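You operate a simulated robot arm through the tools that you are given. There is no shell and no other tool.

You run a simulated robot arm. Do the job below in one go: nothing can be reset, and whatever is moved stays where it is left.

JOB
Void the jar in the small tote, then scan and pack the jar on the screen.
Fine: VOID on the knob to void, back to PACK to scan; the voided jar stands on the bench; press DONE last. Set down upright: jar, what you pick out.

Only the result counts: the job must be done as asked and must still hold three seconds after the hand-in. Knocking over, shifting, dropping, spilling or breaking anything else fails it.

ROBOT AND FRAMES
A 5-joint arm with a two-finger parallel gripper, fixed in place. Base frame: the origin is at the foot of the arm, x ahead of it, y to its left, z up; the work surface is at about z = 0.86. Lengths are in m, angles in degrees, forces in N, time in s.
It reaches about 1.134 m from its shoulder. Its first joint turns from -149.0 to 149.0 degrees. Payload 1.57 kg.
The tool frame sits at the grasp point between the pads (the TCP): z along the fingers, y along the line on which they close. The tips reach 0.03 m beyond it. Largest opening 0.11 m; finger width 0.024, thickness 0.012; the body of the gripper, 0.048 by 0.112 m, starts 0.078 m behind the TCP.
Orientation is that of the tool frame in the base frame, as [roll, pitch, yaw] about the fixed x, y, z axes, in that order (R = Rz(yaw) Ry(pitch) Rx(roll)). With the fingers straight down and closing along the base's y, the tool's x points along the base's -x, its y along +y and its z along -z.

CONTROLS
- The arm moves only by the tool drive_tool. Its arguments are lists of equal length, an entry for each row: "xyz": the shift along the base's x, y, z in units of 300 mm (1.0 is 300 mm), a list of three; "dr": the turn, a rotation vector about the base's x, y, z in units of 45 degrees (1.0 is 45 degrees), a list of three. In form: {"xyz": [[tx, ty, tz], ...], "dr": [[ax, ay, az], ...]}. A call has 1 to 20 rows; each row is the pose to reach, as a shift and turn from the pose commanded when the call began. "grip" is the finger opening in m, from 0 to 0.11, set as the call begins (left out, the last holds). A call with a number of a shift or a turn outside -1 to 1 is refused whole. Each row takes 0.2 s and may step no farther than 0.05 m and 8.6 degrees from the row before; otherwise, or with a gripper value out of range, the whole call is refused. Where a pose cannot be reached the arm comes as near as it can. A force on the tool above 40 N (or 10 N above the force at the start of the call, whichever is more), or a blocked arm, ends the call early, and 0.2 s more pass. Each finger travels about 0.153 m/s and halts on what it meets, pressing with about 22 N; the grip force reading is that of the motor and also rises with nothing between the fingers. The clock runs only during rows and for 0.2 s after the last one: add rows that repeat a pose to give the fingers time. It gives the time, the measured TCP pose, the force on the tool (base axes), the opening and the grip force at its end, in the units of the frame above (readings bear some noise), with the torque about the TCP (base axes, N m) and any sound that the robot's microphone picked up, and new pictures: "views" is both (left out), scene, wrist or none.
- Cameras (640 x 400 px; columns grow to the right, rows downward): "scene" is fixed at [0.3988, -0.6512, 1.4356]; the picture's right is [0.16, 0.99, 0.00], its down [0.97, -0.15, -0.16] and it looks along [-0.16, 0.03, -0.99] (base axes); focal length 214 px, centre (320, 200). "wrist" rides on the gripper at [0.07, 0.016, -0.141] in the tool frame; the picture's right is [-0.23, 0.97, 0.00], its down [-0.86, -0.20, -0.48] and it looks along [-0.47, -0.11, 0.88] (tool axes); focal length 222 px, centre (320, 200). There is no depth. A picture from a camera that has moved, and an enlarged one, comes with that camera's place and axes in the base frame and with its lens.
- move_column(by): slides the trunk up (or, below 0, down) by that many m; the arm rides with it, the base frame stays. It gives what a move gives, with no picture.
- close_up(camera, box): a new picture of the part [left, top, right, bottom] of that camera's present view, enlarged. It takes no simulated time.
- close_job(): hands the job in; it is judged then, once.

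Places have to be worked out from the pictures, the camera data and where the tool is seen. Open the gripper and draw the arm clear of the work before you hand the job in, unless the task says otherwise.

The tools are called after ">>>" by a JSON object that holds its "api" and its "payload". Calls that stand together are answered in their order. drive_tool: Moves the arm, as the interface text tells. Its arguments: {"type":"object","properties":{"xyz":{"type":"array","items":{"type":"array","items":{"type":"number"}}},"dr":{"type":"array","items":{"type":"array","items":{"type":"number"}}},"grip":{"type":"number"},"views":{"type":"string","enum":["both","scene","wrist","none"]}},"required":["xyz","dr"]} The other tools are called the same way: move_column (by) slides the trunk up or down; close_up (camera, box) takes an enlarged picture of a part of a camera's view; close_job () hands the job in.

At the start:

```text
time_s: 0.0
position: [0.1322, -0.6362, 1.2165]
tool_rot: [-180.0, -0.1, 179.9]
wrist_force: [-0.4, 0.0, -1.2]
wrist_torque: [0.03, 0.04, -0.02]
finger_gap: 0.1102
grasp_force: 0.0
trunk travel left (down, up): [-0.95, 0.02]
```

scene: 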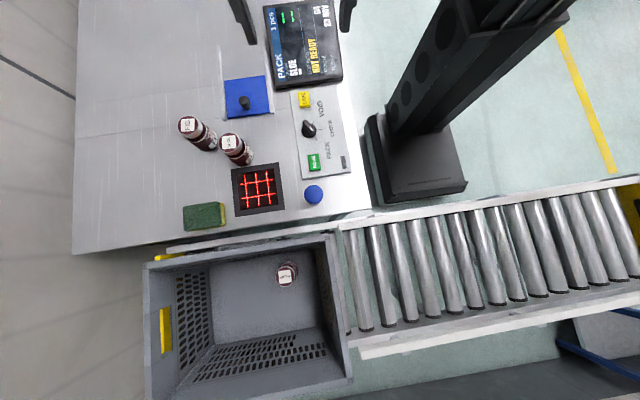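
wrist: 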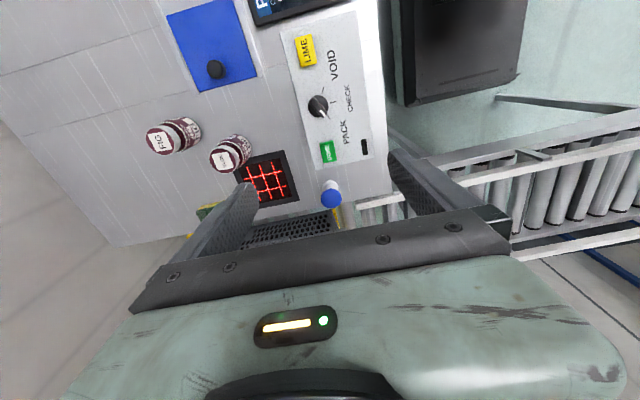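

I'll look first at the screen, the panel, the jars and the tote with enlarged pictures.

>>> {"api": "close_up", "payload": {"camera": "scene", "box": [250, 0, 360, 90]}}

>>> {"api": "close_up", "payload": {"camera": "scene", "box": [280, 80, 360, 210]}}

>>> {"api": "close_up", "payload": {"camera": "scene", "box": [160, 100, 290, 240]}}

>>> {"api": "close_up", "payload": {"camera": "scene", "box": [240, 240, 340, 320]}}

>>> {"api": "close_up", "payload": {"camera": "wrist", "box": [130, 0, 380, 220]}}

```text
4.44 times, centred on (305, 45) of scene
camera zoom: at [0.3988, -0.6512, 1.4356], right [0.16, 0.99, 0.0], down [0.97, -0.15, -0.16], along [-0.16, 0.03, -0.99], focal length 953 px, centre (387, 889)
```

zoom: 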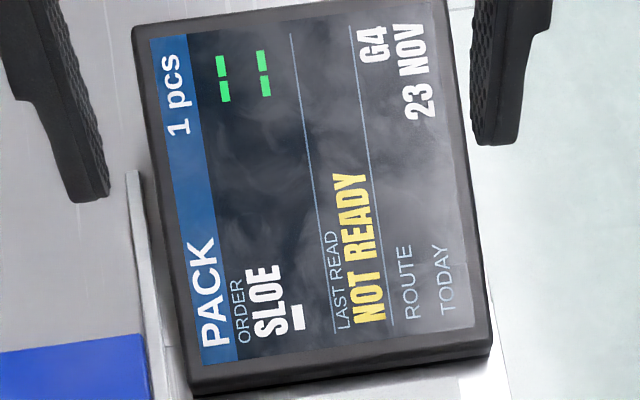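

```text
3.08 times, centred on (320, 145) of scene
camera zoom: at [0.3988, -0.6512, 1.4356], right [0.16, 0.99, 0.0], down [0.97, -0.15, -0.16], along [-0.16, 0.03, -0.99], focal length 660 px, centre (320, 369)
```

zoom: 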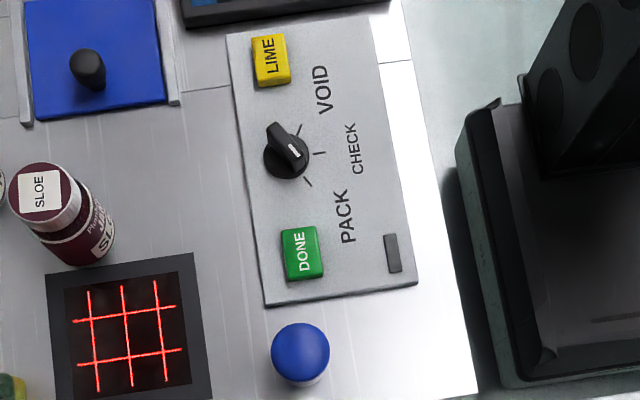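

```text
2.86 times, centred on (225, 170) of scene
camera zoom: at [0.3988, -0.6512, 1.4356], right [0.16, 0.99, 0.0], down [0.97, -0.15, -0.16], along [-0.16, 0.03, -0.99], focal length 613 px, centre (591, 286)
```

zoom: 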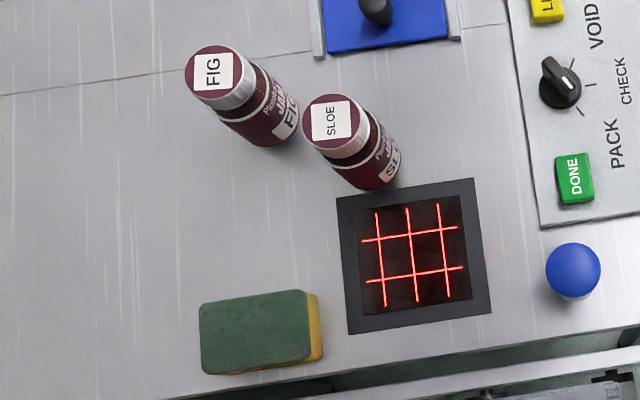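

```text
5.00 times, centred on (290, 280) of scene
camera zoom: at [0.3988, -0.6512, 1.4356], right [0.16, 0.99, 0.0], down [0.97, -0.15, -0.16], along [-0.16, 0.03, -0.99], focal length 1072 px, centre (470, -200)
```

zoom: 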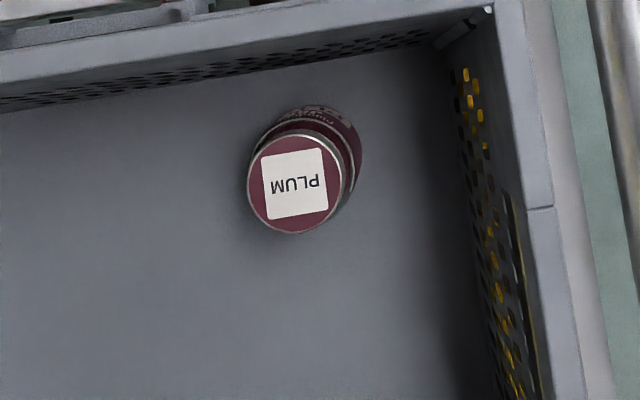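

```text
1.82 times, centred on (255, 110) of wrist
camera zoom: at [0.0626, -0.6205, 1.3577], right [0.23, 0.97, 0.0], down [0.86, -0.2, 0.48], along [0.47, -0.11, -0.88], focal length 404 px, centre (438, 364)
```

zoom: 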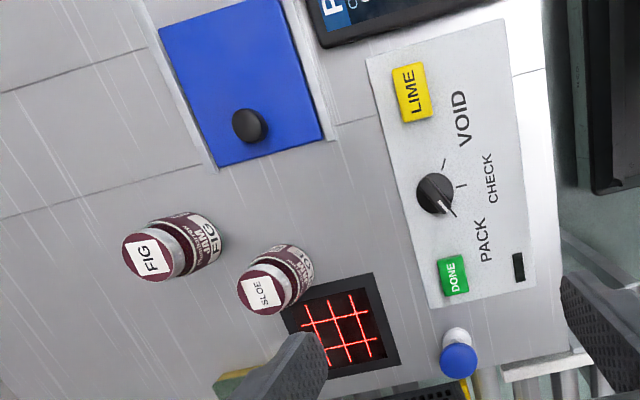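

The screen orders SLOE, knob seems at PACK, PLUM is the jar in the tote. I zoom further on the knob, the jar labels and the tote rim before moving.

>>> {"api": "close_up", "payload": {"camera": "wrist", "box": [280, 70, 390, 170]}}

>>> {"api": "close_up", "payload": {"camera": "wrist", "box": [140, 100, 260, 180]}}

>>> {"api": "close_up", "payload": {"camera": "scene", "box": [170, 105, 260, 175]}}

>>> {"api": "close_up", "payload": {"camera": "scene", "box": [130, 210, 370, 400]}}

>>> {"api": "close_up", "payload": {"camera": "scene", "box": [290, 85, 350, 175]}}

```text
4.00 times, centred on (335, 120) of wrist
camera zoom: at [0.0626, -0.6205, 1.3577], right [0.23, 0.97, 0.0], down [0.86, -0.2, 0.48], along [0.47, -0.11, -0.88], focal length 888 px, centre (260, 520)
```

zoom: 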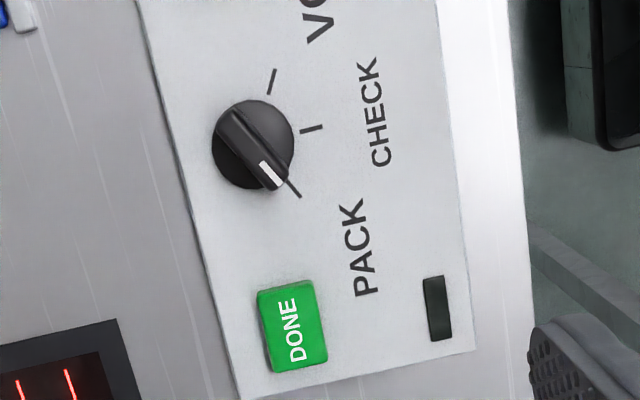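

```text
5.00 times, centred on (200, 140) of wrist
camera zoom: at [0.0626, -0.6205, 1.3577], right [0.23, 0.97, 0.0], down [0.86, -0.2, 0.48], along [0.47, -0.11, -0.88], focal length 1111 px, centre (920, 500)
```

zoom: 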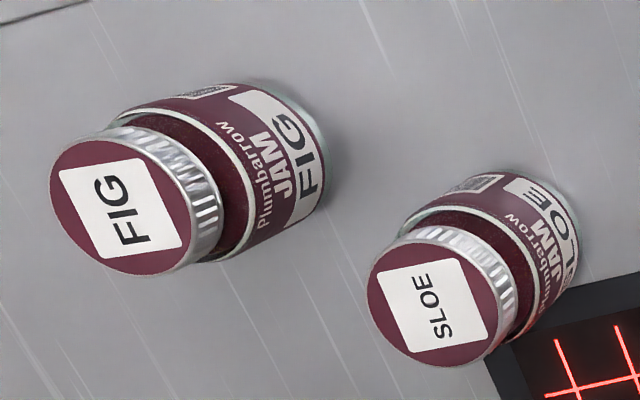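

```text
5.71 times, centred on (215, 140) of scene
camera zoom: at [0.3988, -0.6512, 1.4356], right [0.16, 0.99, 0.0], down [0.97, -0.15, -0.16], along [-0.16, 0.03, -0.99], focal length 1226 px, centre (920, 543)
```

zoom: 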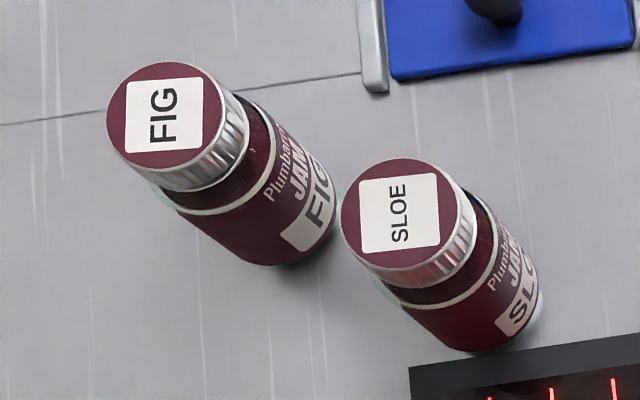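

```text
2.11 times, centred on (250, 305) of scene
camera zoom: at [0.3988, -0.6512, 1.4356], right [0.16, 0.99, 0.0], down [0.97, -0.15, -0.16], along [-0.16, 0.03, -0.99], focal length 452 px, centre (467, -21)
```

zoom: 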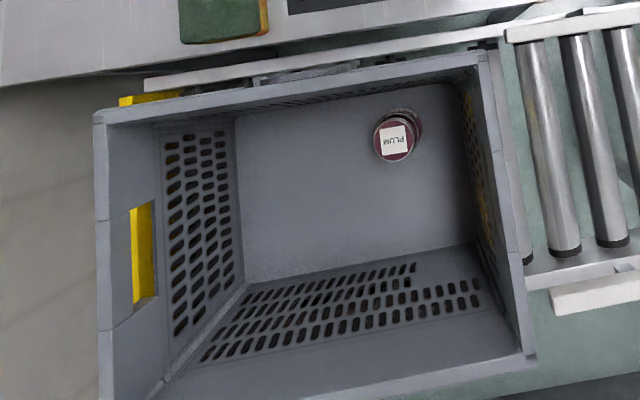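

```text
4.44 times, centred on (320, 130) of scene
camera zoom: at [0.3988, -0.6512, 1.4356], right [0.16, 0.99, 0.0], down [0.97, -0.15, -0.16], along [-0.16, 0.03, -0.99], focal length 953 px, centre (320, 511)
```

zoom: 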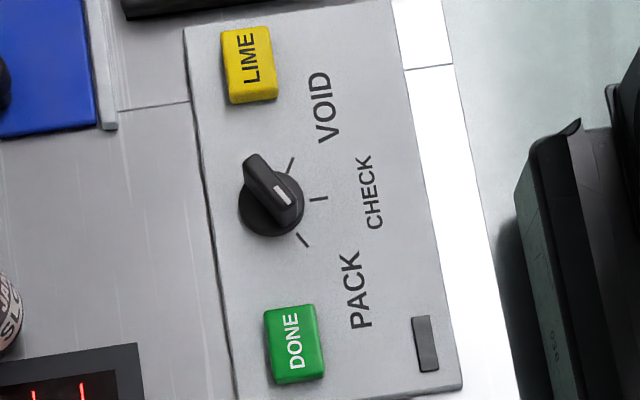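

The panel is at z≈0.869 with the knob at about (0.109, -0.633), top z≈0.903, its bar at azimuth ≈25–30° (PACK); VOID is ≈120° counterclockwise. I go above the knob with the fingers across its bar.

>>> {"api": "drive_tool", "payload": {"xyz": [[-0.013, 0.002, -0.12], [-0.026, 0.004, -0.24], [-0.039, 0.006, -0.36], [-0.052, 0.008, -0.48], [-0.065, 0.009, -0.6], [-0.077, 0.01, -0.72], [-0.077, 0.01, -0.72]], "dr": [[0, 0, 0.1], [0, 0, 0.2], [0, 0, 0.3], [0, 0, 0.4], [0, 0, 0.5], [0, 0, 0.6], [0, 0, 0.6]], "grip": 0.045}}

```text
time_s: 1.6
position: [0.1116, -0.6333, 1.2179]
tool_rot: [180.0, -0.1, -153.0]
wrist_force: [-0.5, 0.2, 0.4]
wrist_torque: [0.01, -0.02, -0.02]
finger_gap: 0.0451
grasp_force: 0.0
out of reach, approached as far as the arm can: row 1, 2, 3, 4, 5, 6, 7
trunk travel left (down, up): [-0.95, 0.02]
camera wrist: at [0.0417, -0.6499, 1.3578], right [-0.24, 0.97, 0.0], down [0.85, 0.21, 0.48], along [0.46, 0.12, -0.88], focal length 222 px, centre (320, 200)
```

scene: 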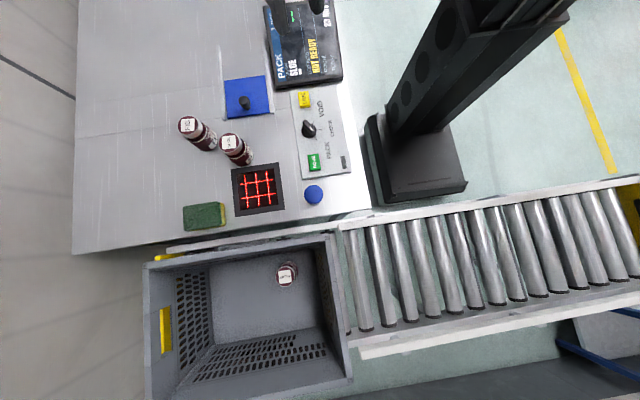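
wrist: 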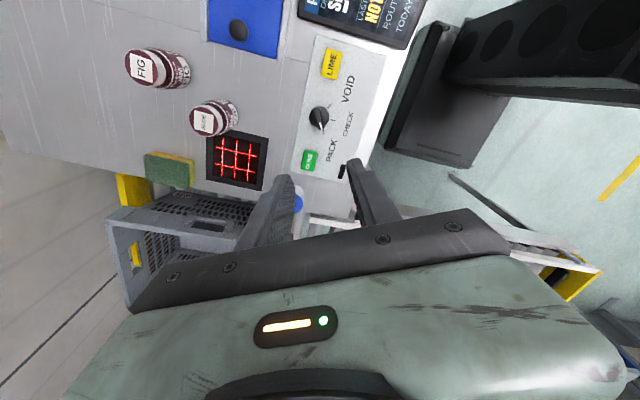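

The arm is at its lower limit with the trunk up high, so I lower the trunk 0.22 m; TCP should end near z≈1.0, still above the knob.

>>> {"api": "move_column", "payload": {"by": -0.22}}

```text
time_s: 3.9
position: [0.1122, -0.6329, 0.9967]
tool_rot: [-180.0, 0.0, -153.0]
wrist_force: [-1.0, -1.3, -0.4]
wrist_torque: [0.0, 0.0, 0.02]
finger_gap: 0.0452
grasp_force: 0.1
trunk travel left (down, up): [-0.73, 0.24]
```

Tool is at z≈0.997 over the knob. I raise the hand 0.2 m so the trunk can go down further and leave slack in the arm.

>>> {"api": "drive_tool", "payload": {"xyz": [[0, 0, 0.14], [0, 0, 0.28], [0, 0, 0.42], [0, 0, 0.56], [0, 0, 0.7]], "dr": [[0, 0, 0], [0, 0, 0], [0, 0, 0], [0, 0, 0], [0, 0, 0]], "views": "none"}}

>>> {"api": "move_column", "payload": {"by": -0.2}}

```text
time_s: 5.1
position: [0.1183, -0.6324, 0.9965]
tool_rot: [180.0, 0.0, -152.9]
wrist_force: [0.2, -0.4, 0.4]
wrist_torque: [0.0, 0.0, -0.01]
finger_gap: 0.0451
grasp_force: 0.1
out of reach, approached as far as the arm can: row 1, 2, 3, 4, 5
trunk travel left (down, up): [-0.73, 0.24]
```

```text
time_s: 6.3
position: [0.1169, -0.6309, 0.9007]
tool_rot: [-179.8, -0.2, -153.0]
wrist_force: [0.2, -0.9, 72.2]
wrist_torque: [1.88, 0.38, 0.13]
finger_gap: 0.0437
grasp_force: 0.1
trunk travel left (down, up): [-0.629, 0.341]
stopped: the force on the tool passed its limit at 193 N (the readings are from after the stop); the commanded pose is now the measured one
```

The batched trunk move pressed the fingertips onto the panel because the hand hadn't risen; I relieve it at once by raising the hand.

>>> {"api": "drive_tool", "payload": {"xyz": [[0, 0, 0.02], [0, 0, 0.06], [0, 0, 0.12]], "dr": [[0, 0, 0], [0, 0, 0], [0, 0, 0]]}}

```text
time_s: 6.8
position: [0.1178, -0.6306, 0.9008]
tool_rot: [-179.7, -0.3, -153.0]
wrist_force: [1.2, -4.6, 90.1]
wrist_torque: [2.2, 0.63, -0.07]
finger_gap: 0.0432
grasp_force: 0.0
out of reach, approached as far as the arm can: row 1, 2
trunk travel left (down, up): [-0.629, 0.341]
stopped in row 2: the force on the tool passed its limit at 83 N (the readings are from after the stop); the commanded pose is now the measured one
camera wrist: at [0.0471, -0.6467, 1.0408], right [-0.24, 0.97, -0.01], down [0.85, 0.21, 0.48], along [0.46, 0.11, -0.88], focal length 222 px, centre (320, 200)
```

scene: 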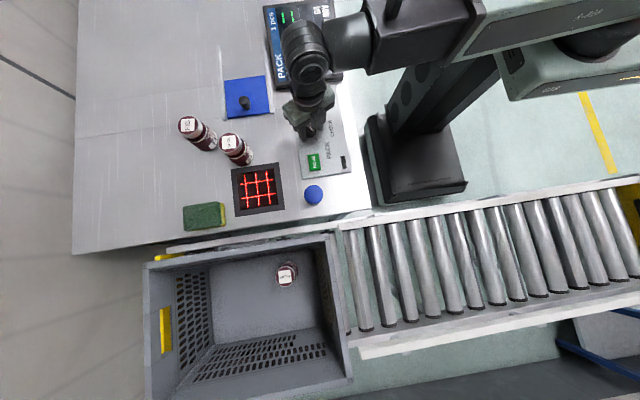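
wrist: 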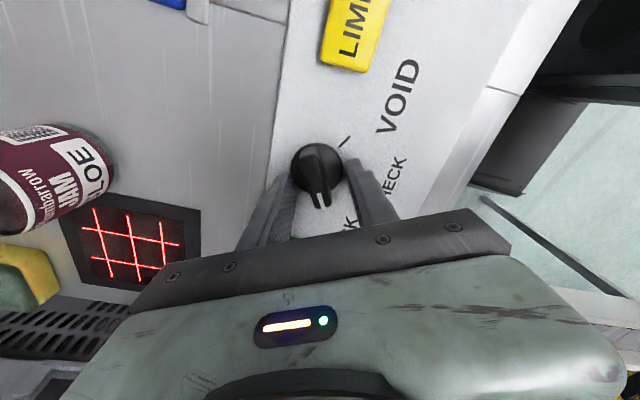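

The hand doesn't rise by itself here (a joint limit), so I relieve the contact with the trunk instead.

>>> {"api": "move_column", "payload": {"by": 0.03}}

```text
time_s: 7.5
position: [0.1192, -0.6342, 0.9266]
tool_rot: [-180.0, -0.2, -153.0]
wrist_force: [0.0, 0.5, -0.1]
wrist_torque: [-0.03, 0.01, 0.0]
finger_gap: 0.045
grasp_force: 0.1
trunk travel left (down, up): [-0.659, 0.311]
```

Contact is gone. I test whether the arm itself can go up a little now, looking at the picture.

>>> {"api": "drive_tool", "payload": {"xyz": [[0, 0, 0.05], [0, 0, 0.1], [0, 0, 0.15]], "dr": [[0, 0, 0], [0, 0, 0], [0, 0, 0]]}}

```text
time_s: 8.3
position: [0.1176, -0.6344, 0.9272]
tool_rot: [-179.9, -0.2, -153.0]
wrist_force: [0.1, -0.5, -0.2]
wrist_torque: [0.02, -0.04, -0.03]
finger_gap: 0.0448
grasp_force: 0.1
out of reach, approached as far as the arm can: row 1, 2, 3
trunk travel left (down, up): [-0.659, 0.311]
camera wrist: at [0.0478, -0.651, 1.067], right [-0.24, 0.97, 0.0], down [0.85, 0.21, 0.48], along [0.46, 0.11, -0.88], focal length 222 px, centre (320, 200)
```

scene: 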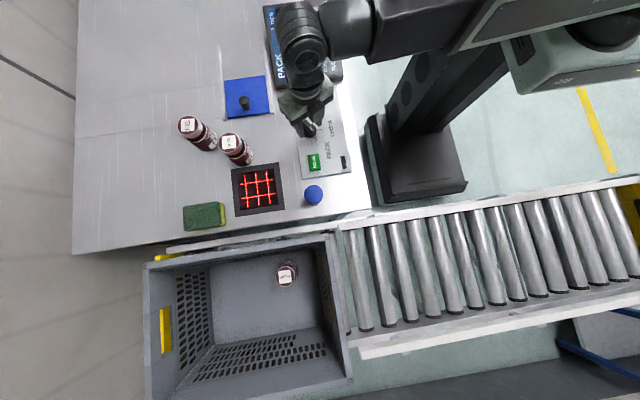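
wrist: 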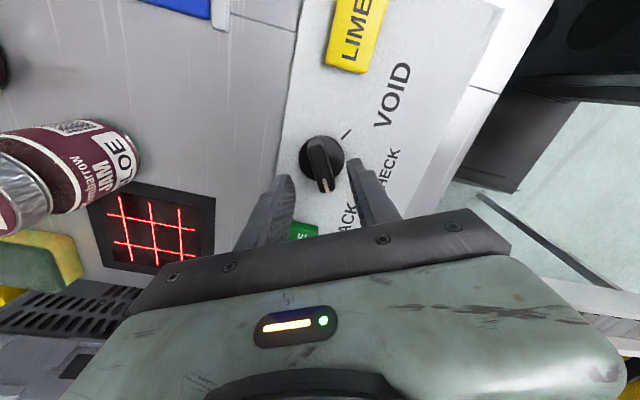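

Vertical motion alone seems blocked at this pose. I raise the trunk for clearance and probe which motions the arm can make (tilt and radial).

>>> {"api": "move_column", "payload": {"by": 0.12}}

>>> {"api": "drive_tool", "payload": {"xyz": [[0.01, -0.05, 0], [0.02, -0.1, 0], [0.03, -0.15, 0], [0.03, -0.15, 0]], "dr": [[0, 0, 0], [0, 0, 0], [0, 0, 0], [0, 0, 0]]}}

```text
time_s: 9.8
position: [0.118, -0.6357, 1.0461]
tool_rot: [-179.9, -0.2, -152.9]
wrist_force: [-0.7, -0.9, 0.0]
wrist_torque: [-0.05, 0.0, -0.01]
finger_gap: 0.0448
grasp_force: 0.1
trunk travel left (down, up): [-0.779, 0.191]
```

```text
time_s: 10.8
position: [0.1273, -0.6793, 1.0457]
tool_rot: [-179.9, -0.3, -153.0]
wrist_force: [-0.6, -0.2, 0.2]
wrist_torque: [0.03, 0.04, -0.01]
finger_gap: 0.045
grasp_force: 0.0
trunk travel left (down, up): [-0.779, 0.191]
camera wrist: at [0.0562, -0.6958, 1.187], right [-0.24, 0.97, 0.0], down [0.85, 0.21, 0.48], along [0.46, 0.11, -0.88], focal length 222 px, centre (320, 200)
```

scene: 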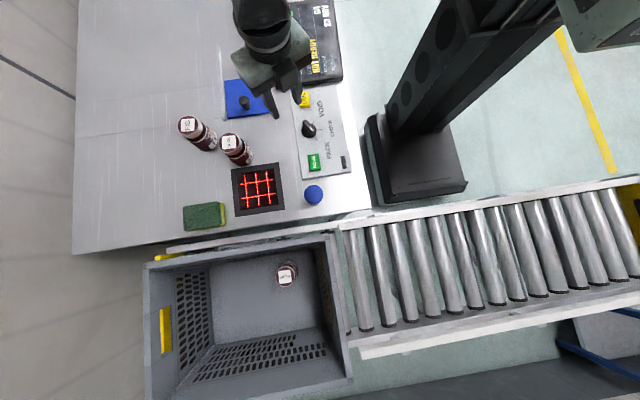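
wrist: 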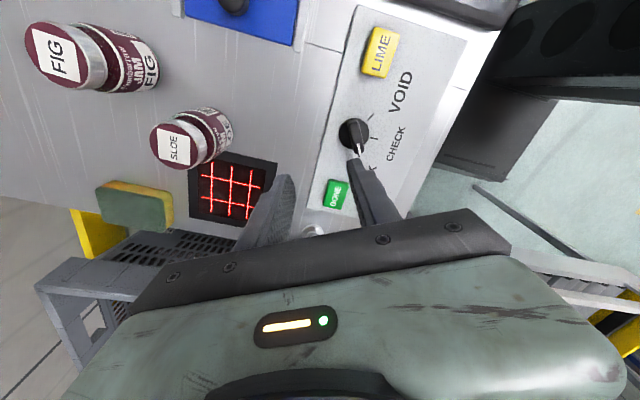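

Radial motion works. Now I probe vertical motion at this radius.

>>> {"api": "drive_tool", "payload": {"xyz": [[0, 0, 0.07], [0, 0, 0.14], [0, 0, 0.2], [0, 0, 0.2]], "dr": [[0, 0, 0], [0, 0, 0], [0, 0, 0], [0, 0, 0]], "views": "none"}}

```text
time_s: 11.8
position: [0.1268, -0.6796, 1.0461]
tool_rot: [-179.9, -0.2, -153.0]
wrist_force: [-0.5, 0.1, 0.0]
wrist_torque: [0.0, 0.04, -0.02]
finger_gap: 0.0452
grasp_force: 0.0
out of reach, approached as far as the arm can: row 1, 2, 3, 4
trunk travel left (down, up): [-0.779, 0.191]
```

The arm itself moves only horizontally with a vertical tool; height is set by the trunk. I move back over the knob (≈0.106, -0.635) at this height, resetting the commanded height.

>>> {"api": "drive_tool", "payload": {"xyz": [[-0.02, 0.04, -0.1], [-0.045, 0.09, -0.2], [-0.069, 0.149, -0.2], [-0.069, 0.149, -0.2]], "dr": [[0, 0, 0], [0, 0, 0], [0, 0, 0], [0, 0, 0]], "views": "wrist"}}

```text
time_s: 12.8
position: [0.1039, -0.6409, 1.0458]
tool_rot: [-179.9, -0.3, -153.1]
wrist_force: [0.1, 0.5, -0.3]
wrist_torque: [-0.02, 0.03, 0.01]
finger_gap: 0.0451
grasp_force: 0.1
out of reach, approached as far as the arm can: row 1, 2, 3, 4
trunk travel left (down, up): [-0.779, 0.191]
camera wrist: at [0.0333, -0.6581, 1.1871], right [-0.24, 0.97, 0.0], down [0.85, 0.21, 0.48], along [0.46, 0.11, -0.88], focal length 222 px, centre (320, 200)
```

wrist: 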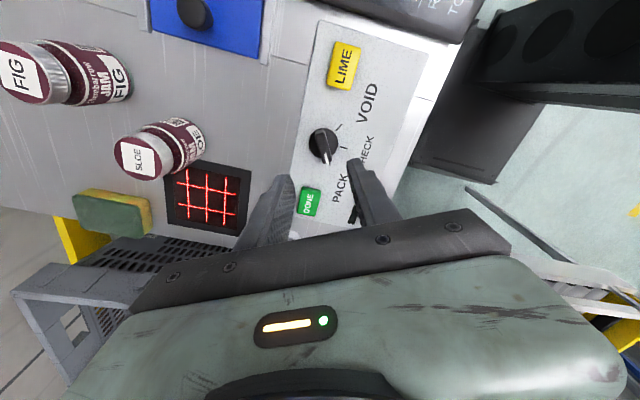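

Now at (0.104,-0.641); I nudge 5 mm in y onto the knob centre, then lower the trunk so the fingertips straddle the bar.

>>> {"api": "drive_tool", "payload": {"xyz": [[0.007, 0.017, 0], [0.007, 0.017, 0]], "dr": [[0, 0, 0], [0, 0, 0]], "views": "none"}}

>>> {"api": "move_column", "payload": {"by": -0.1}}

>>> {"api": "close_up", "payload": {"camera": "wrist", "box": [220, 80, 420, 240]}}

>>> {"api": "close_up", "payload": {"camera": "scene", "box": [0, 0, 640, 400]}}

```text
time_s: 13.4
position: [0.1067, -0.6353, 1.0473]
tool_rot: [-180.0, -0.2, -153.0]
wrist_force: [0.3, -0.2, 0.6]
wrist_torque: [-0.01, -0.02, -0.02]
finger_gap: 0.0449
grasp_force: 0.0
trunk travel left (down, up): [-0.779, 0.191]
```

```text
time_s: 14.8
position: [0.1065, -0.6361, 0.9472]
tool_rot: [-180.0, -0.2, -152.9]
wrist_force: [-0.3, -0.1, 0.6]
wrist_torque: [-0.01, -0.03, 0.01]
finger_gap: 0.0449
grasp_force: 0.0
trunk travel left (down, up): [-0.679, 0.291]
```

```text
2.50 times, centred on (320, 160) of wrist
camera zoom: at [0.0359, -0.6524, 1.087], right [-0.24, 0.97, 0.0], down [0.85, 0.21, 0.48], along [0.46, 0.11, -0.88], focal length 555 px, centre (320, 300)
```

zoom: 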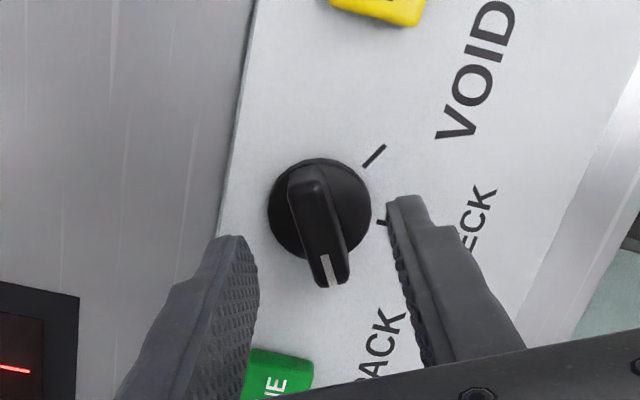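

```text
1.00 times, centred on (320, 200) of scene (not enlarged: the box is as wide or as high as the picture)
camera zoom: at [0.3988, -0.6512, 1.4356], right [0.16, 0.99, 0.0], down [0.97, -0.15, -0.16], along [-0.16, 0.03, -0.99], focal length 214 px, centre (320, 200)
```

zoom: 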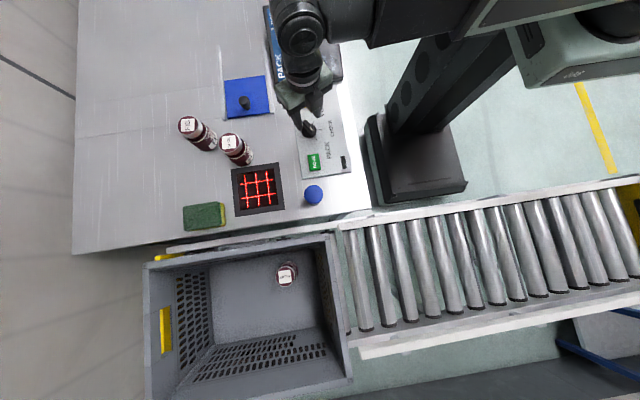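

Knob centre works out at (0.107,-0.637), right under the tool, and the bar is square to the finger line. I lower the last 33 mm.

>>> {"api": "move_column", "payload": {"by": -0.034}}

```text
time_s: 15.5
position: [0.1065, -0.6351, 0.9116]
tool_rot: [-179.9, -0.1, -152.9]
wrist_force: [0.0, -0.4, 0.0]
wrist_torque: [0.01, -0.02, 0.01]
finger_gap: 0.0449
grasp_force: 0.0
trunk travel left (down, up): [-0.645, 0.325]
```

No contact. Now I close on the bar.

>>> {"api": "drive_tool", "payload": {"xyz": [[0, 0, 0], [0, 0, 0], [0, 0, 0]], "dr": [[0, 0, 0], [0, 0, 0], [0, 0, 0]], "grip": 0.0, "views": "wrist"}}

```text
time_s: 16.3
position: [0.1066, -0.6361, 0.9121]
tool_rot: [-179.9, -0.3, -152.9]
wrist_force: [3.5, -17.5, 15.2]
wrist_torque: [0.17, 0.13, 0.71]
finger_gap: 0.0148
grasp_force: 30.7
trunk travel left (down, up): [-0.645, 0.325]
camera wrist: at [0.0364, -0.6533, 1.0529], right [-0.24, 0.97, 0.0], down [0.85, 0.21, 0.48], along [0.46, 0.11, -0.88], focal length 222 px, centre (320, 200)
```

wrist: 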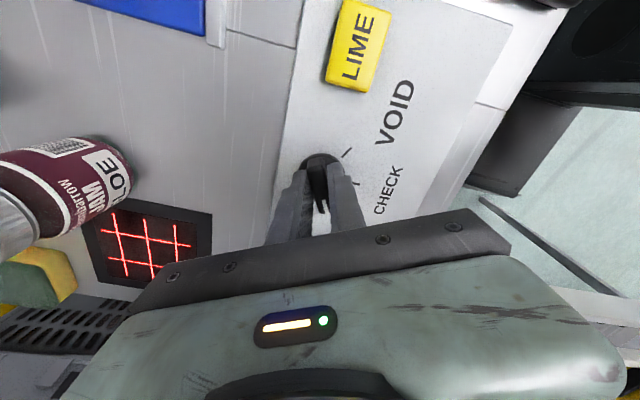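

The bar is gripped (gap 14.8 mm). I turn counterclockwise 40° as a first part toward VOID.

>>> {"api": "drive_tool", "payload": {"xyz": [[0, 0, 0], [0, 0, 0], [0, 0, 0], [0, 0, 0], [0, 0, 0], [0, 0, 0], [0, 0, 0], [0, 0, 0]], "dr": [[0, 0, 0.111], [0, 0, 0.222], [0, 0, 0.333], [0, 0, 0.444], [0, 0, 0.555], [0, 0, 0.666], [0, 0, 0.777], [0, 0, 0.888]], "views": "wrist"}}

```text
time_s: 17.6
position: [0.1075, -0.6385, 0.9108]
tool_rot: [-179.6, -0.3, -126.2]
wrist_force: [5.4, -4.9, 6.0]
wrist_torque: [0.66, -0.04, -0.07]
finger_gap: 0.0141
grasp_force: 30.4
trunk travel left (down, up): [-0.645, 0.325]
stopped in row 6: the force on the tool passed its limit at 41 N (the readings are from after the stop); the commanded pose is now the measured one
camera wrist: at [0.0522, -0.6832, 1.0526], right [-0.65, 0.76, -0.01], down [0.66, 0.58, 0.48], along [0.36, 0.3, -0.88], focal length 222 px, centre (320, 200)
```

wrist: 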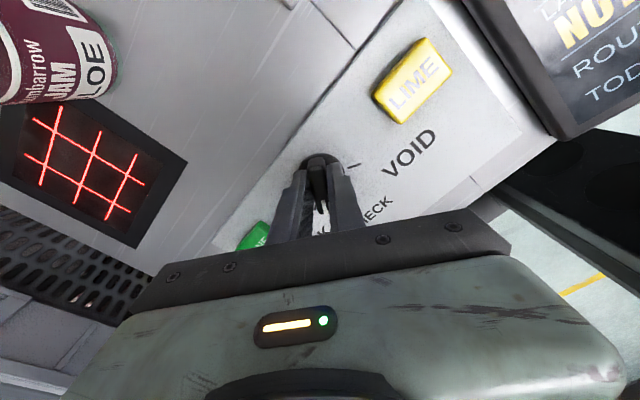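

Turned about 27° with the knob following; side force tripped the limit but is now relaxed. I continue.

>>> {"api": "drive_tool", "payload": {"xyz": [[0, 0, 0], [0, 0, 0], [0, 0, 0], [0, 0, 0], [0, 0, 0], [0, 0, 0], [0, 0, 0], [0, 0, 0]], "dr": [[0, 0, 0.111], [0, 0, 0.222], [0, 0, 0.333], [0, 0, 0.444], [0, 0, 0.555], [0, 0, 0.666], [0, 0, 0.777], [0, 0, 0.888]], "views": "wrist"}}

```text
time_s: 19.4
position: [0.1113, -0.6387, 0.9112]
tool_rot: [179.9, -0.6, -91.9]
wrist_force: [-22.5, -22.6, 5.4]
wrist_torque: [-0.81, 0.32, 0.1]
finger_gap: 0.0141
grasp_force: 30.2
out of reach, approached as far as the arm can: row 7, 8
trunk travel left (down, up): [-0.645, 0.325]
camera wrist: at [0.0909, -0.706, 1.0527], right [-0.97, 0.26, 0.0], down [0.23, 0.85, 0.47], along [0.12, 0.46, -0.88], focal length 222 px, centre (320, 200)
```

wrist: 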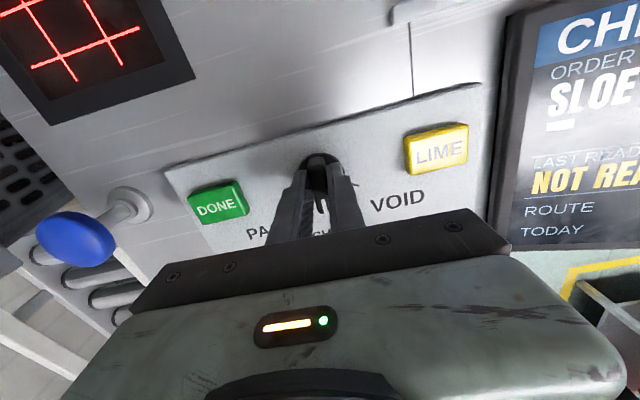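

Screen now reads CHECK, halfway. The last rows were flagged out of reach; I try a further turn to see whether the spin is limited.

>>> {"api": "drive_tool", "payload": {"xyz": [[0, 0, 0], [0, 0, 0], [0, 0, 0]], "dr": [[0, 0, 0.111], [0, 0, 0.222], [0, 0, 0.333]], "views": "none"}}

```text
time_s: 20.2
position: [0.1105, -0.638, 0.9114]
tool_rot: [179.9, -0.4, -91.8]
wrist_force: [-32.8, -18.1, -3.8]
wrist_torque: [-1.01, 0.29, 0.1]
finger_gap: 0.0138
grasp_force: 31.0
out of reach, approached as far as the arm can: row 1, 2, 3
trunk travel left (down, up): [-0.645, 0.325]
```

The spin is limited there. I release the knob, rise, and come back with the gripper turned 180° the other way (symmetric grip) for the rest of the turn.

>>> {"api": "drive_tool", "payload": {"xyz": [[0, 0, 0], [0, 0, 0], [0, 0, 0]], "dr": [[0, 0, 0], [0, 0, 0], [0, 0, 0]], "grip": 0.05, "views": "wrist"}}

>>> {"api": "move_column", "payload": {"by": 0.07}}

>>> {"api": "drive_tool", "payload": {"xyz": [[0, 0, 0], [0, 0, 0], [0, 0, 0], [0, 0, 0], [0, 0, 0], [0, 0, 0]], "dr": [[0, 0, -0.165], [0, 0, -0.33], [0, 0, -0.495], [0, 0, -0.66], [0, 0, -0.83], [0, 0, -1]], "views": "none"}}

>>> {"api": "drive_tool", "payload": {"xyz": [[0, 0, 0], [0, 0, 0], [0, 0, 0], [0, 0, 0], [0, 0, 0], [0, 0, 0]], "dr": [[0, 0, -0.165], [0, 0, -0.33], [0, 0, -0.495], [0, 0, -0.66], [0, 0, -0.83], [0, 0, -1]], "views": "wrist"}}

```text
time_s: 21.1
position: [0.115, -0.6358, 0.9124]
tool_rot: [-179.8, -0.3, -91.8]
wrist_force: [-0.7, -0.5, 0.6]
wrist_torque: [-0.01, 0.01, -0.01]
finger_gap: 0.05
grasp_force: 0.2
trunk travel left (down, up): [-0.645, 0.325]
camera wrist: at [0.095, -0.7043, 1.0531], right [-0.97, 0.26, 0.0], down [0.22, 0.85, 0.47], along [0.13, 0.46, -0.88], focal length 222 px, centre (320, 200)
```

wrist: 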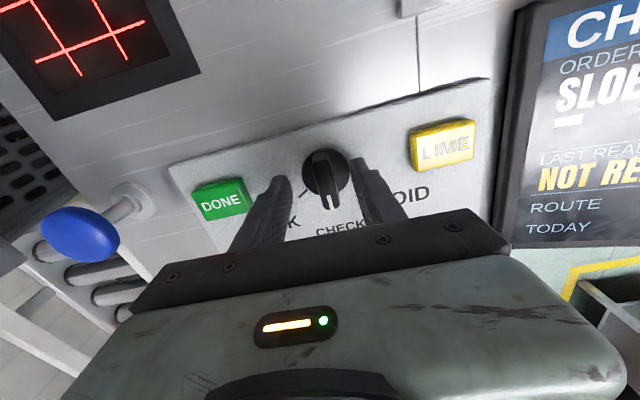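

```text
time_s: 22.1
position: [0.1135, -0.637, 0.9816]
tool_rot: [-179.9, -0.3, -91.8]
wrist_force: [-0.3, -0.3, -0.6]
wrist_torque: [-0.03, -0.01, 0.01]
finger_gap: 0.0503
grasp_force: 0.0
trunk travel left (down, up): [-0.715, 0.255]
```

```text
time_s: 23.5
position: [0.1143, -0.6368, 0.9828]
tool_rot: [-180.0, -0.3, -136.9]
wrist_force: [0.0, 0.0, -0.5]
wrist_torque: [0.03, 0.01, 0.0]
finger_gap: 0.0501
grasp_force: 0.0
trunk travel left (down, up): [-0.715, 0.255]
```

```text
time_s: 24.9
position: [0.1149, -0.6371, 0.9821]
tool_rot: [-179.9, -0.3, 178.0]
wrist_force: [-1.2, -0.5, 0.6]
wrist_torque: [0.02, 0.02, 0.06]
finger_gap: 0.05
grasp_force: 0.0
trunk travel left (down, up): [-0.715, 0.255]
camera wrist: at [0.0454, -0.6174, 1.1232], right [0.26, 0.97, 0.0], down [0.85, -0.23, 0.47], along [0.46, -0.13, -0.88], focal length 222 px, centre (320, 200)
```

wrist: 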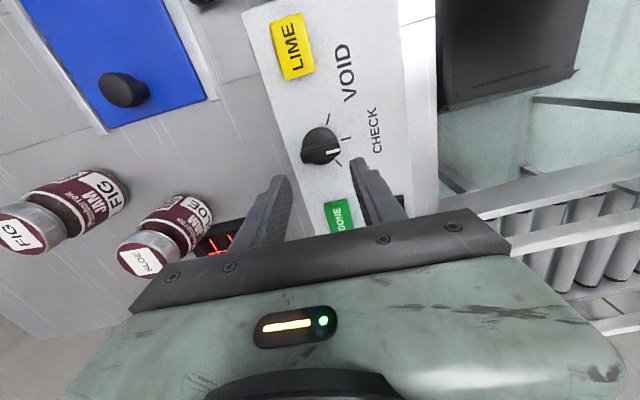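

Knob now sits at CHECK. Two more 45° back-turns bring the gripper square across the bar from the other side.

>>> {"api": "drive_tool", "payload": {"xyz": [[0, 0, 0], [0, 0, 0], [0, 0, 0], [0, 0, 0], [0, 0, 0], [0, 0, 0]], "dr": [[0, 0, -0.165], [0, 0, -0.33], [0, 0, -0.495], [0, 0, -0.66], [0, 0, -0.83], [0, 0, -1]], "views": "none"}}

>>> {"api": "drive_tool", "payload": {"xyz": [[0, 0, 0], [0, 0, 0], [0, 0, 0], [0, 0, 0], [0, 0, 0], [0, 0, 0]], "dr": [[0, 0, -0.165], [0, 0, -0.33], [0, 0, -0.495], [0, 0, -0.66], [0, 0, -0.83], [0, 0, -1]], "views": "both"}}

```text
time_s: 26.3
position: [0.1157, -0.6374, 0.9833]
tool_rot: [-179.9, -0.3, 133.1]
wrist_force: [0.4, 0.3, 0.0]
wrist_torque: [0.02, 0.02, -0.01]
finger_gap: 0.0503
grasp_force: 0.0
trunk travel left (down, up): [-0.715, 0.255]
```

```text
time_s: 27.7
position: [0.1141, -0.6371, 0.982]
tool_rot: [-179.9, -0.3, 88.1]
wrist_force: [0.2, 0.0, 0.2]
wrist_torque: [-0.01, 0.0, -0.01]
finger_gap: 0.0502
grasp_force: 0.1
trunk travel left (down, up): [-0.715, 0.255]
camera wrist: at [0.132, -0.5679, 1.1232], right [0.97, -0.26, 0.0], down [-0.23, -0.85, 0.47], along [-0.13, -0.46, -0.88], focal length 222 px, centre (320, 200)
```

scene: 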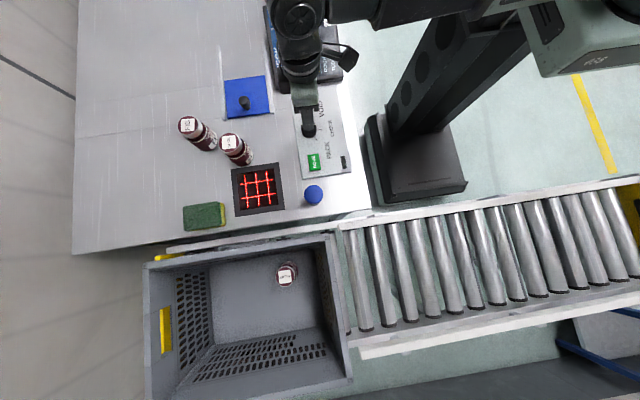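
wrist: 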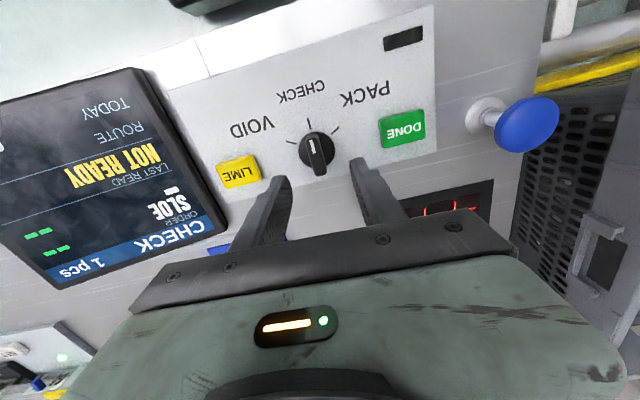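

Knob axis from this view is ≈(0.107,-0.634). I shift 7 mm in -x and go down again over the bar.

>>> {"api": "drive_tool", "payload": {"xyz": [[-0.023, 0.006, 0], [-0.023, 0.006, 0]], "dr": [[0, 0, 0], [0, 0, 0]], "views": "none"}}

>>> {"api": "move_column", "payload": {"by": -0.07}}

>>> {"api": "drive_tool", "payload": {"xyz": [[0, 0, 0], [0, 0, 0], [0, 0, 0]], "dr": [[0, 0, 0], [0, 0, 0], [0, 0, 0]], "grip": 0.0, "views": "wrist"}}

```text
time_s: 28.3
position: [0.1078, -0.6334, 0.9816]
tool_rot: [-179.9, -0.3, 88.3]
wrist_force: [0.5, 0.3, 0.3]
wrist_torque: [0.0, -0.04, -0.02]
finger_gap: 0.0503
grasp_force: 0.0
trunk travel left (down, up): [-0.715, 0.255]
```

```text
time_s: 29.4
position: [0.1072, -0.6343, 0.9121]
tool_rot: [-179.8, -0.3, 88.1]
wrist_force: [0.0, -0.9, 0.6]
wrist_torque: [-0.03, -0.04, 0.01]
finger_gap: 0.0499
grasp_force: 0.0
trunk travel left (down, up): [-0.645, 0.325]
```

```text
time_s: 30.2
position: [0.1095, -0.6341, 0.9121]
tool_rot: [-179.9, -0.3, 88.3]
wrist_force: [18.7, -7.6, 10.0]
wrist_torque: [0.25, -0.71, 0.08]
finger_gap: 0.0138
grasp_force: 30.6
trunk travel left (down, up): [-0.645, 0.325]
camera wrist: at [0.1276, -0.5651, 1.0532], right [0.97, -0.26, 0.0], down [-0.22, -0.85, 0.47], along [-0.12, -0.46, -0.88], focal length 222 px, centre (320, 200)
```

wrist: 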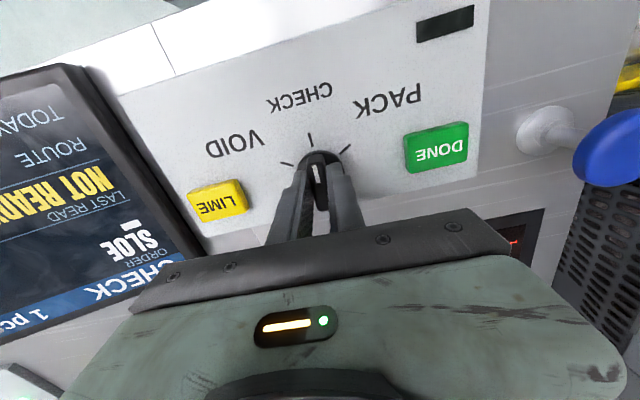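

Gripped again. I turn counterclockwise 42° with a slight +x correction to relax the side load.

>>> {"api": "drive_tool", "payload": {"xyz": [[0.008, 0, 0], [0.008, 0, 0], [0.008, 0, 0], [0.008, 0, 0], [0.008, 0, 0], [0.008, 0, 0], [0.008, 0, 0], [0.008, 0, 0], [0.008, 0, 0]], "dr": [[0, 0, 0], [0, 0, 0.118], [0, 0, 0.236], [0, 0, 0.354], [0, 0, 0.472], [0, 0, 0.59], [0, 0, 0.708], [0, 0, 0.826], [0, 0, 0.944]], "views": "wrist"}}

```text
time_s: 32.2
position: [0.1087, -0.6349, 0.9119]
tool_rot: [-179.8, -0.3, 130.8]
wrist_force: [-9.1, -15.0, 14.8]
wrist_torque: [-0.38, -0.11, -0.01]
finger_gap: 0.0141
grasp_force: 30.4
trunk travel left (down, up): [-0.645, 0.325]
camera wrist: at [0.0759, -0.5709, 1.0532], right [0.89, 0.46, 0.0], down [0.41, -0.78, 0.47], along [0.22, -0.42, -0.88], focal length 222 px, centre (320, 200)
```

wrist: 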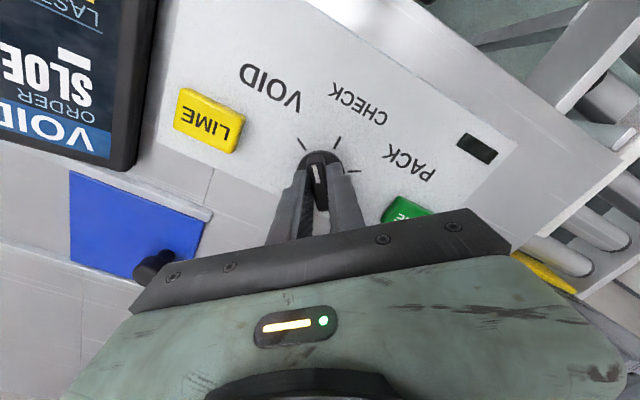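

The screen now shows VOID. I turn ~14° more to bring the pointer right on the tick, then release.

>>> {"api": "drive_tool", "payload": {"xyz": [[0, 0, 0], [0, 0, 0], [0, 0, 0], [0, 0, 0]], "dr": [[0, 0, 0.11], [0, 0, 0.22], [0, 0, 0.31], [0, 0, 0.31]], "views": "none"}}

>>> {"api": "drive_tool", "payload": {"xyz": [[0, 0, 0], [0, 0, 0], [0, 0, 0]], "dr": [[0, 0, 0], [0, 0, 0], [0, 0, 0]], "grip": 0.05, "views": "wrist"}}

```text
time_s: 33.2
position: [0.1086, -0.634, 0.9119]
tool_rot: [-179.9, -0.3, 144.7]
wrist_force: [-8.8, -18.0, 17.4]
wrist_torque: [0.2, 0.5, 0.06]
finger_gap: 0.0141
grasp_force: 30.3
trunk travel left (down, up): [-0.645, 0.325]
```

```text
time_s: 34.0
position: [0.1097, -0.6338, 0.9133]
tool_rot: [-179.8, -0.3, 144.6]
wrist_force: [0.1, 0.8, 0.6]
wrist_torque: [-0.01, 0.03, 0.0]
finger_gap: 0.0505
grasp_force: 0.0
trunk travel left (down, up): [-0.645, 0.325]
camera wrist: at [0.0623, -0.58, 1.0532], right [0.75, 0.66, 0.0], down [0.58, -0.66, 0.47], along [0.31, -0.36, -0.88], focal length 222 px, centre (320, 200)
```

wrist: 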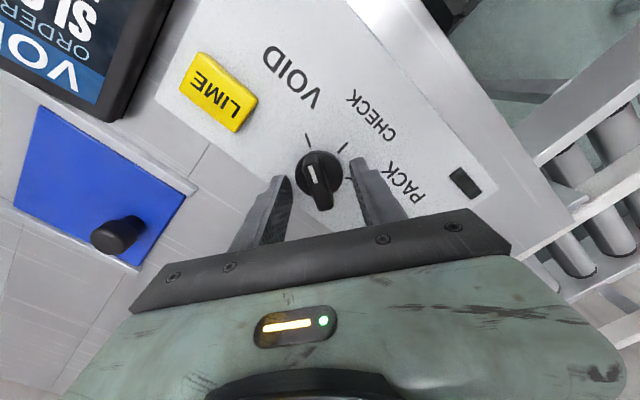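

Knob is on VOID. I take a scene look at the arm's shape at this height to judge link clearance before going to the tote.

>>> {"api": "close_up", "payload": {"camera": "scene", "box": [240, 0, 640, 200]}}

>>> {"api": "close_up", "payload": {"camera": "scene", "box": [260, 0, 350, 60]}}

```text
1.60 times, centred on (440, 100) of scene
camera zoom: at [0.3988, -0.6512, 1.4356], right [0.16, 0.99, 0.0], down [0.97, -0.15, -0.16], along [-0.16, 0.03, -0.99], focal length 343 px, centre (128, 360)
```

zoom: 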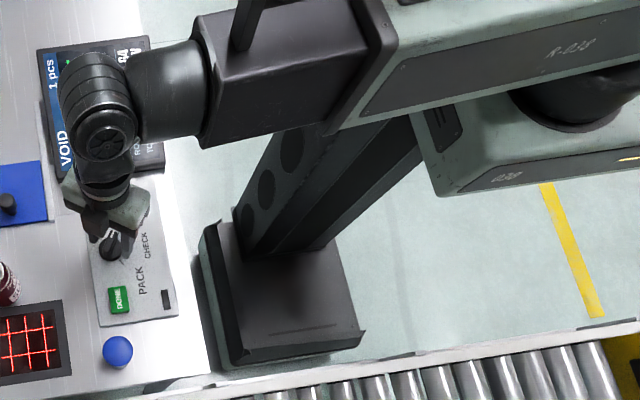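

```text
6.67 times, centred on (305, 30) of scene
camera zoom: at [0.3988, -0.6512, 1.4356], right [0.16, 0.99, 0.0], down [0.97, -0.15, -0.16], along [-0.16, 0.03, -0.99], focal length 1430 px, centre (420, 1333)
```

zoom: 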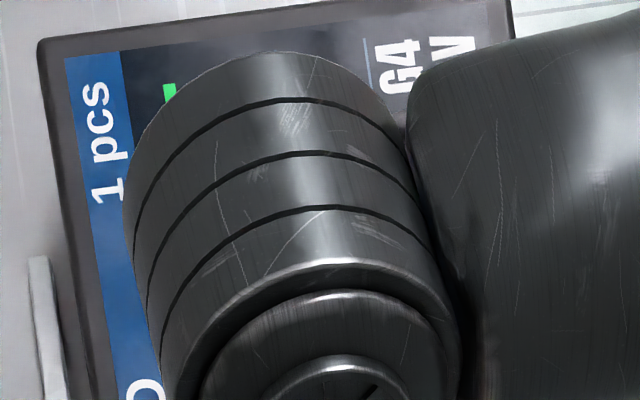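

The arm is a yawing, radially extending boom, so height comes from the trunk. Comparing label sizes, PLUM's lid is at z≈0.86 around (0.486,-0.755), tote floor ≈0.76. I raise the trunk and start toward it while turning the tool.

>>> {"api": "move_column", "payload": {"by": 0.21}}

>>> {"api": "drive_tool", "payload": {"xyz": [[0.12, -0.04, 0], [0.24, -0.08, 0], [0.36, -0.12, 0], [0.48, -0.16, 0], [0.6, -0.2, 0], [0.72, -0.24, 0], [0.84, -0.28, 0], [0.9, -0.3, 0], [0.9, -0.3, 0]], "dr": [[0, 0, -0.12], [0, 0, -0.24], [0, 0, -0.36], [0, 0, -0.48], [0, 0, -0.6], [0, 0, -0.72], [0, 0, -0.84], [0, 0, -0.96], [0, 0, -0.96]]}}

```text
time_s: 36.3
position: [0.1094, -0.6346, 1.122]
tool_rot: [-179.9, -0.3, 144.7]
wrist_force: [-0.6, 0.3, 0.0]
wrist_torque: [0.0, 0.02, 0.01]
finger_gap: 0.05
grasp_force: 0.0
trunk travel left (down, up): [-0.855, 0.115]
```

```text
time_s: 38.3
position: [0.3796, -0.7239, 1.1211]
tool_rot: [180.0, -0.3, 101.4]
wrist_force: [1.4, 0.3, -0.2]
wrist_torque: [-0.02, -0.01, 0.0]
finger_gap: 0.0499
grasp_force: 0.0
trunk travel left (down, up): [-0.855, 0.115]
camera wrist: at [0.3806, -0.654, 1.2632], right [1.0, -0.03, 0.0], down [-0.03, -0.88, 0.47], along [-0.02, -0.47, -0.88], focal length 222 px, centre (320, 200)
```

scene: 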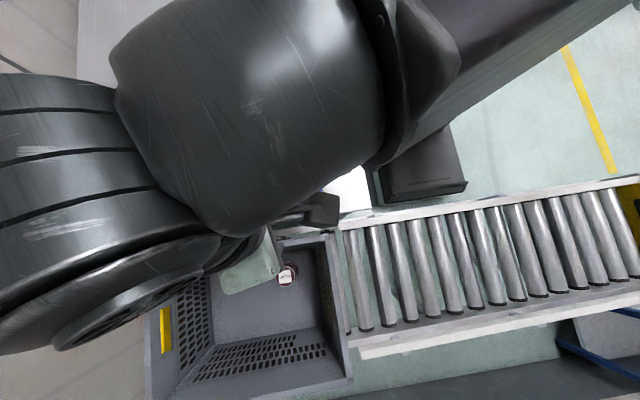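
wrist: 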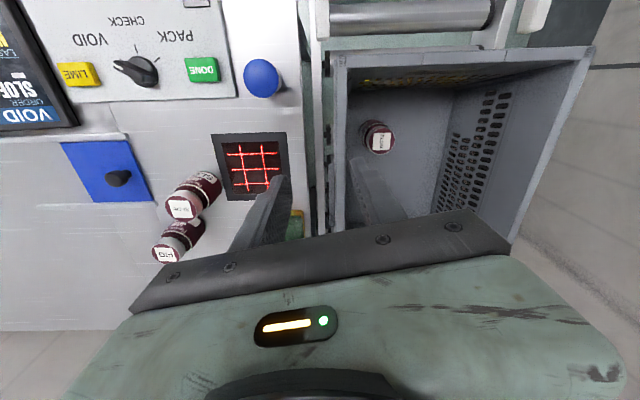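

Both views agree: PLUM lid ≈(0.485,-0.753,0.86). I zoom on the tote to check wall clearance around the jar.

>>> {"api": "close_up", "payload": {"camera": "wrist", "box": [310, 30, 470, 230]}}

>>> {"api": "close_up", "payload": {"camera": "wrist", "box": [340, 100, 420, 170]}}

>>> {"api": "close_up", "payload": {"camera": "scene", "box": [230, 220, 350, 320]}}

```text
2.00 times, centred on (390, 130) of wrist
camera zoom: at [0.3806, -0.654, 1.2632], right [1.0, -0.03, 0.0], down [-0.03, -0.88, 0.47], along [-0.02, -0.47, -0.88], focal length 444 px, centre (180, 340)
```

zoom: 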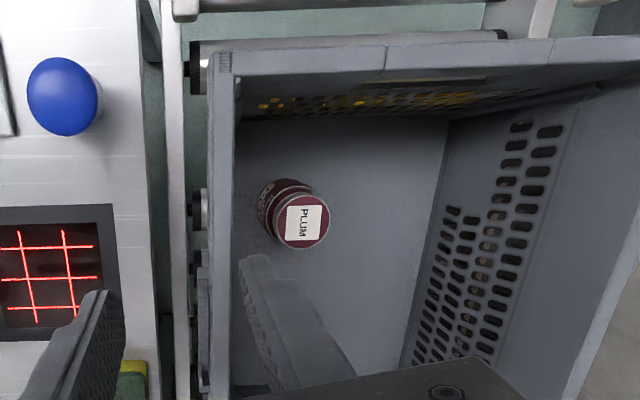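

```text
5.71 times, centred on (380, 135) of wrist
camera zoom: at [0.3806, -0.654, 1.2632], right [1.0, -0.03, 0.0], down [-0.03, -0.88, 0.47], along [-0.02, -0.47, -0.88], focal length 1269 px, centre (-23, 571)
```

zoom: 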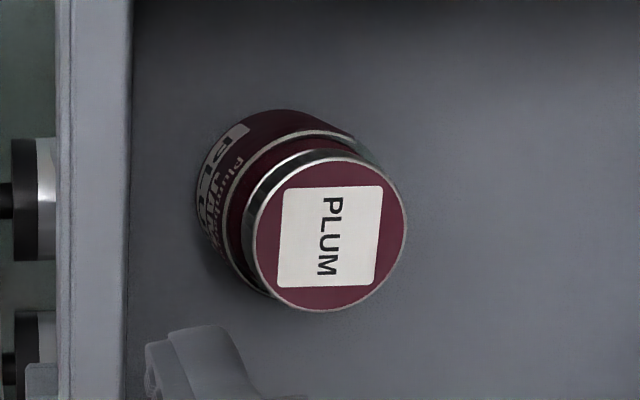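

```text
4.00 times, centred on (290, 270) of scene
camera zoom: at [0.3988, -0.6512, 1.4356], right [0.16, 0.99, 0.0], down [0.97, -0.15, -0.16], along [-0.16, 0.03, -0.99], focal length 858 px, centre (440, -80)
```

zoom: 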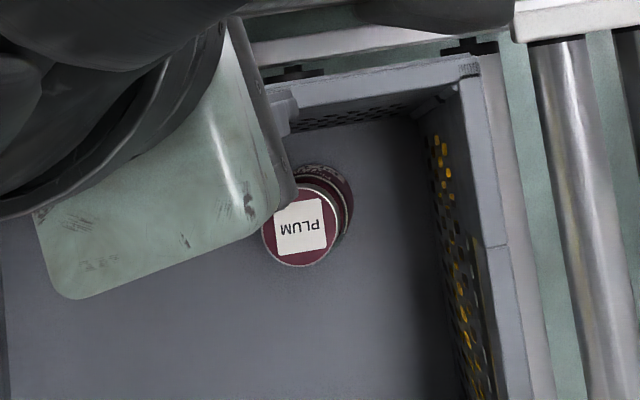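

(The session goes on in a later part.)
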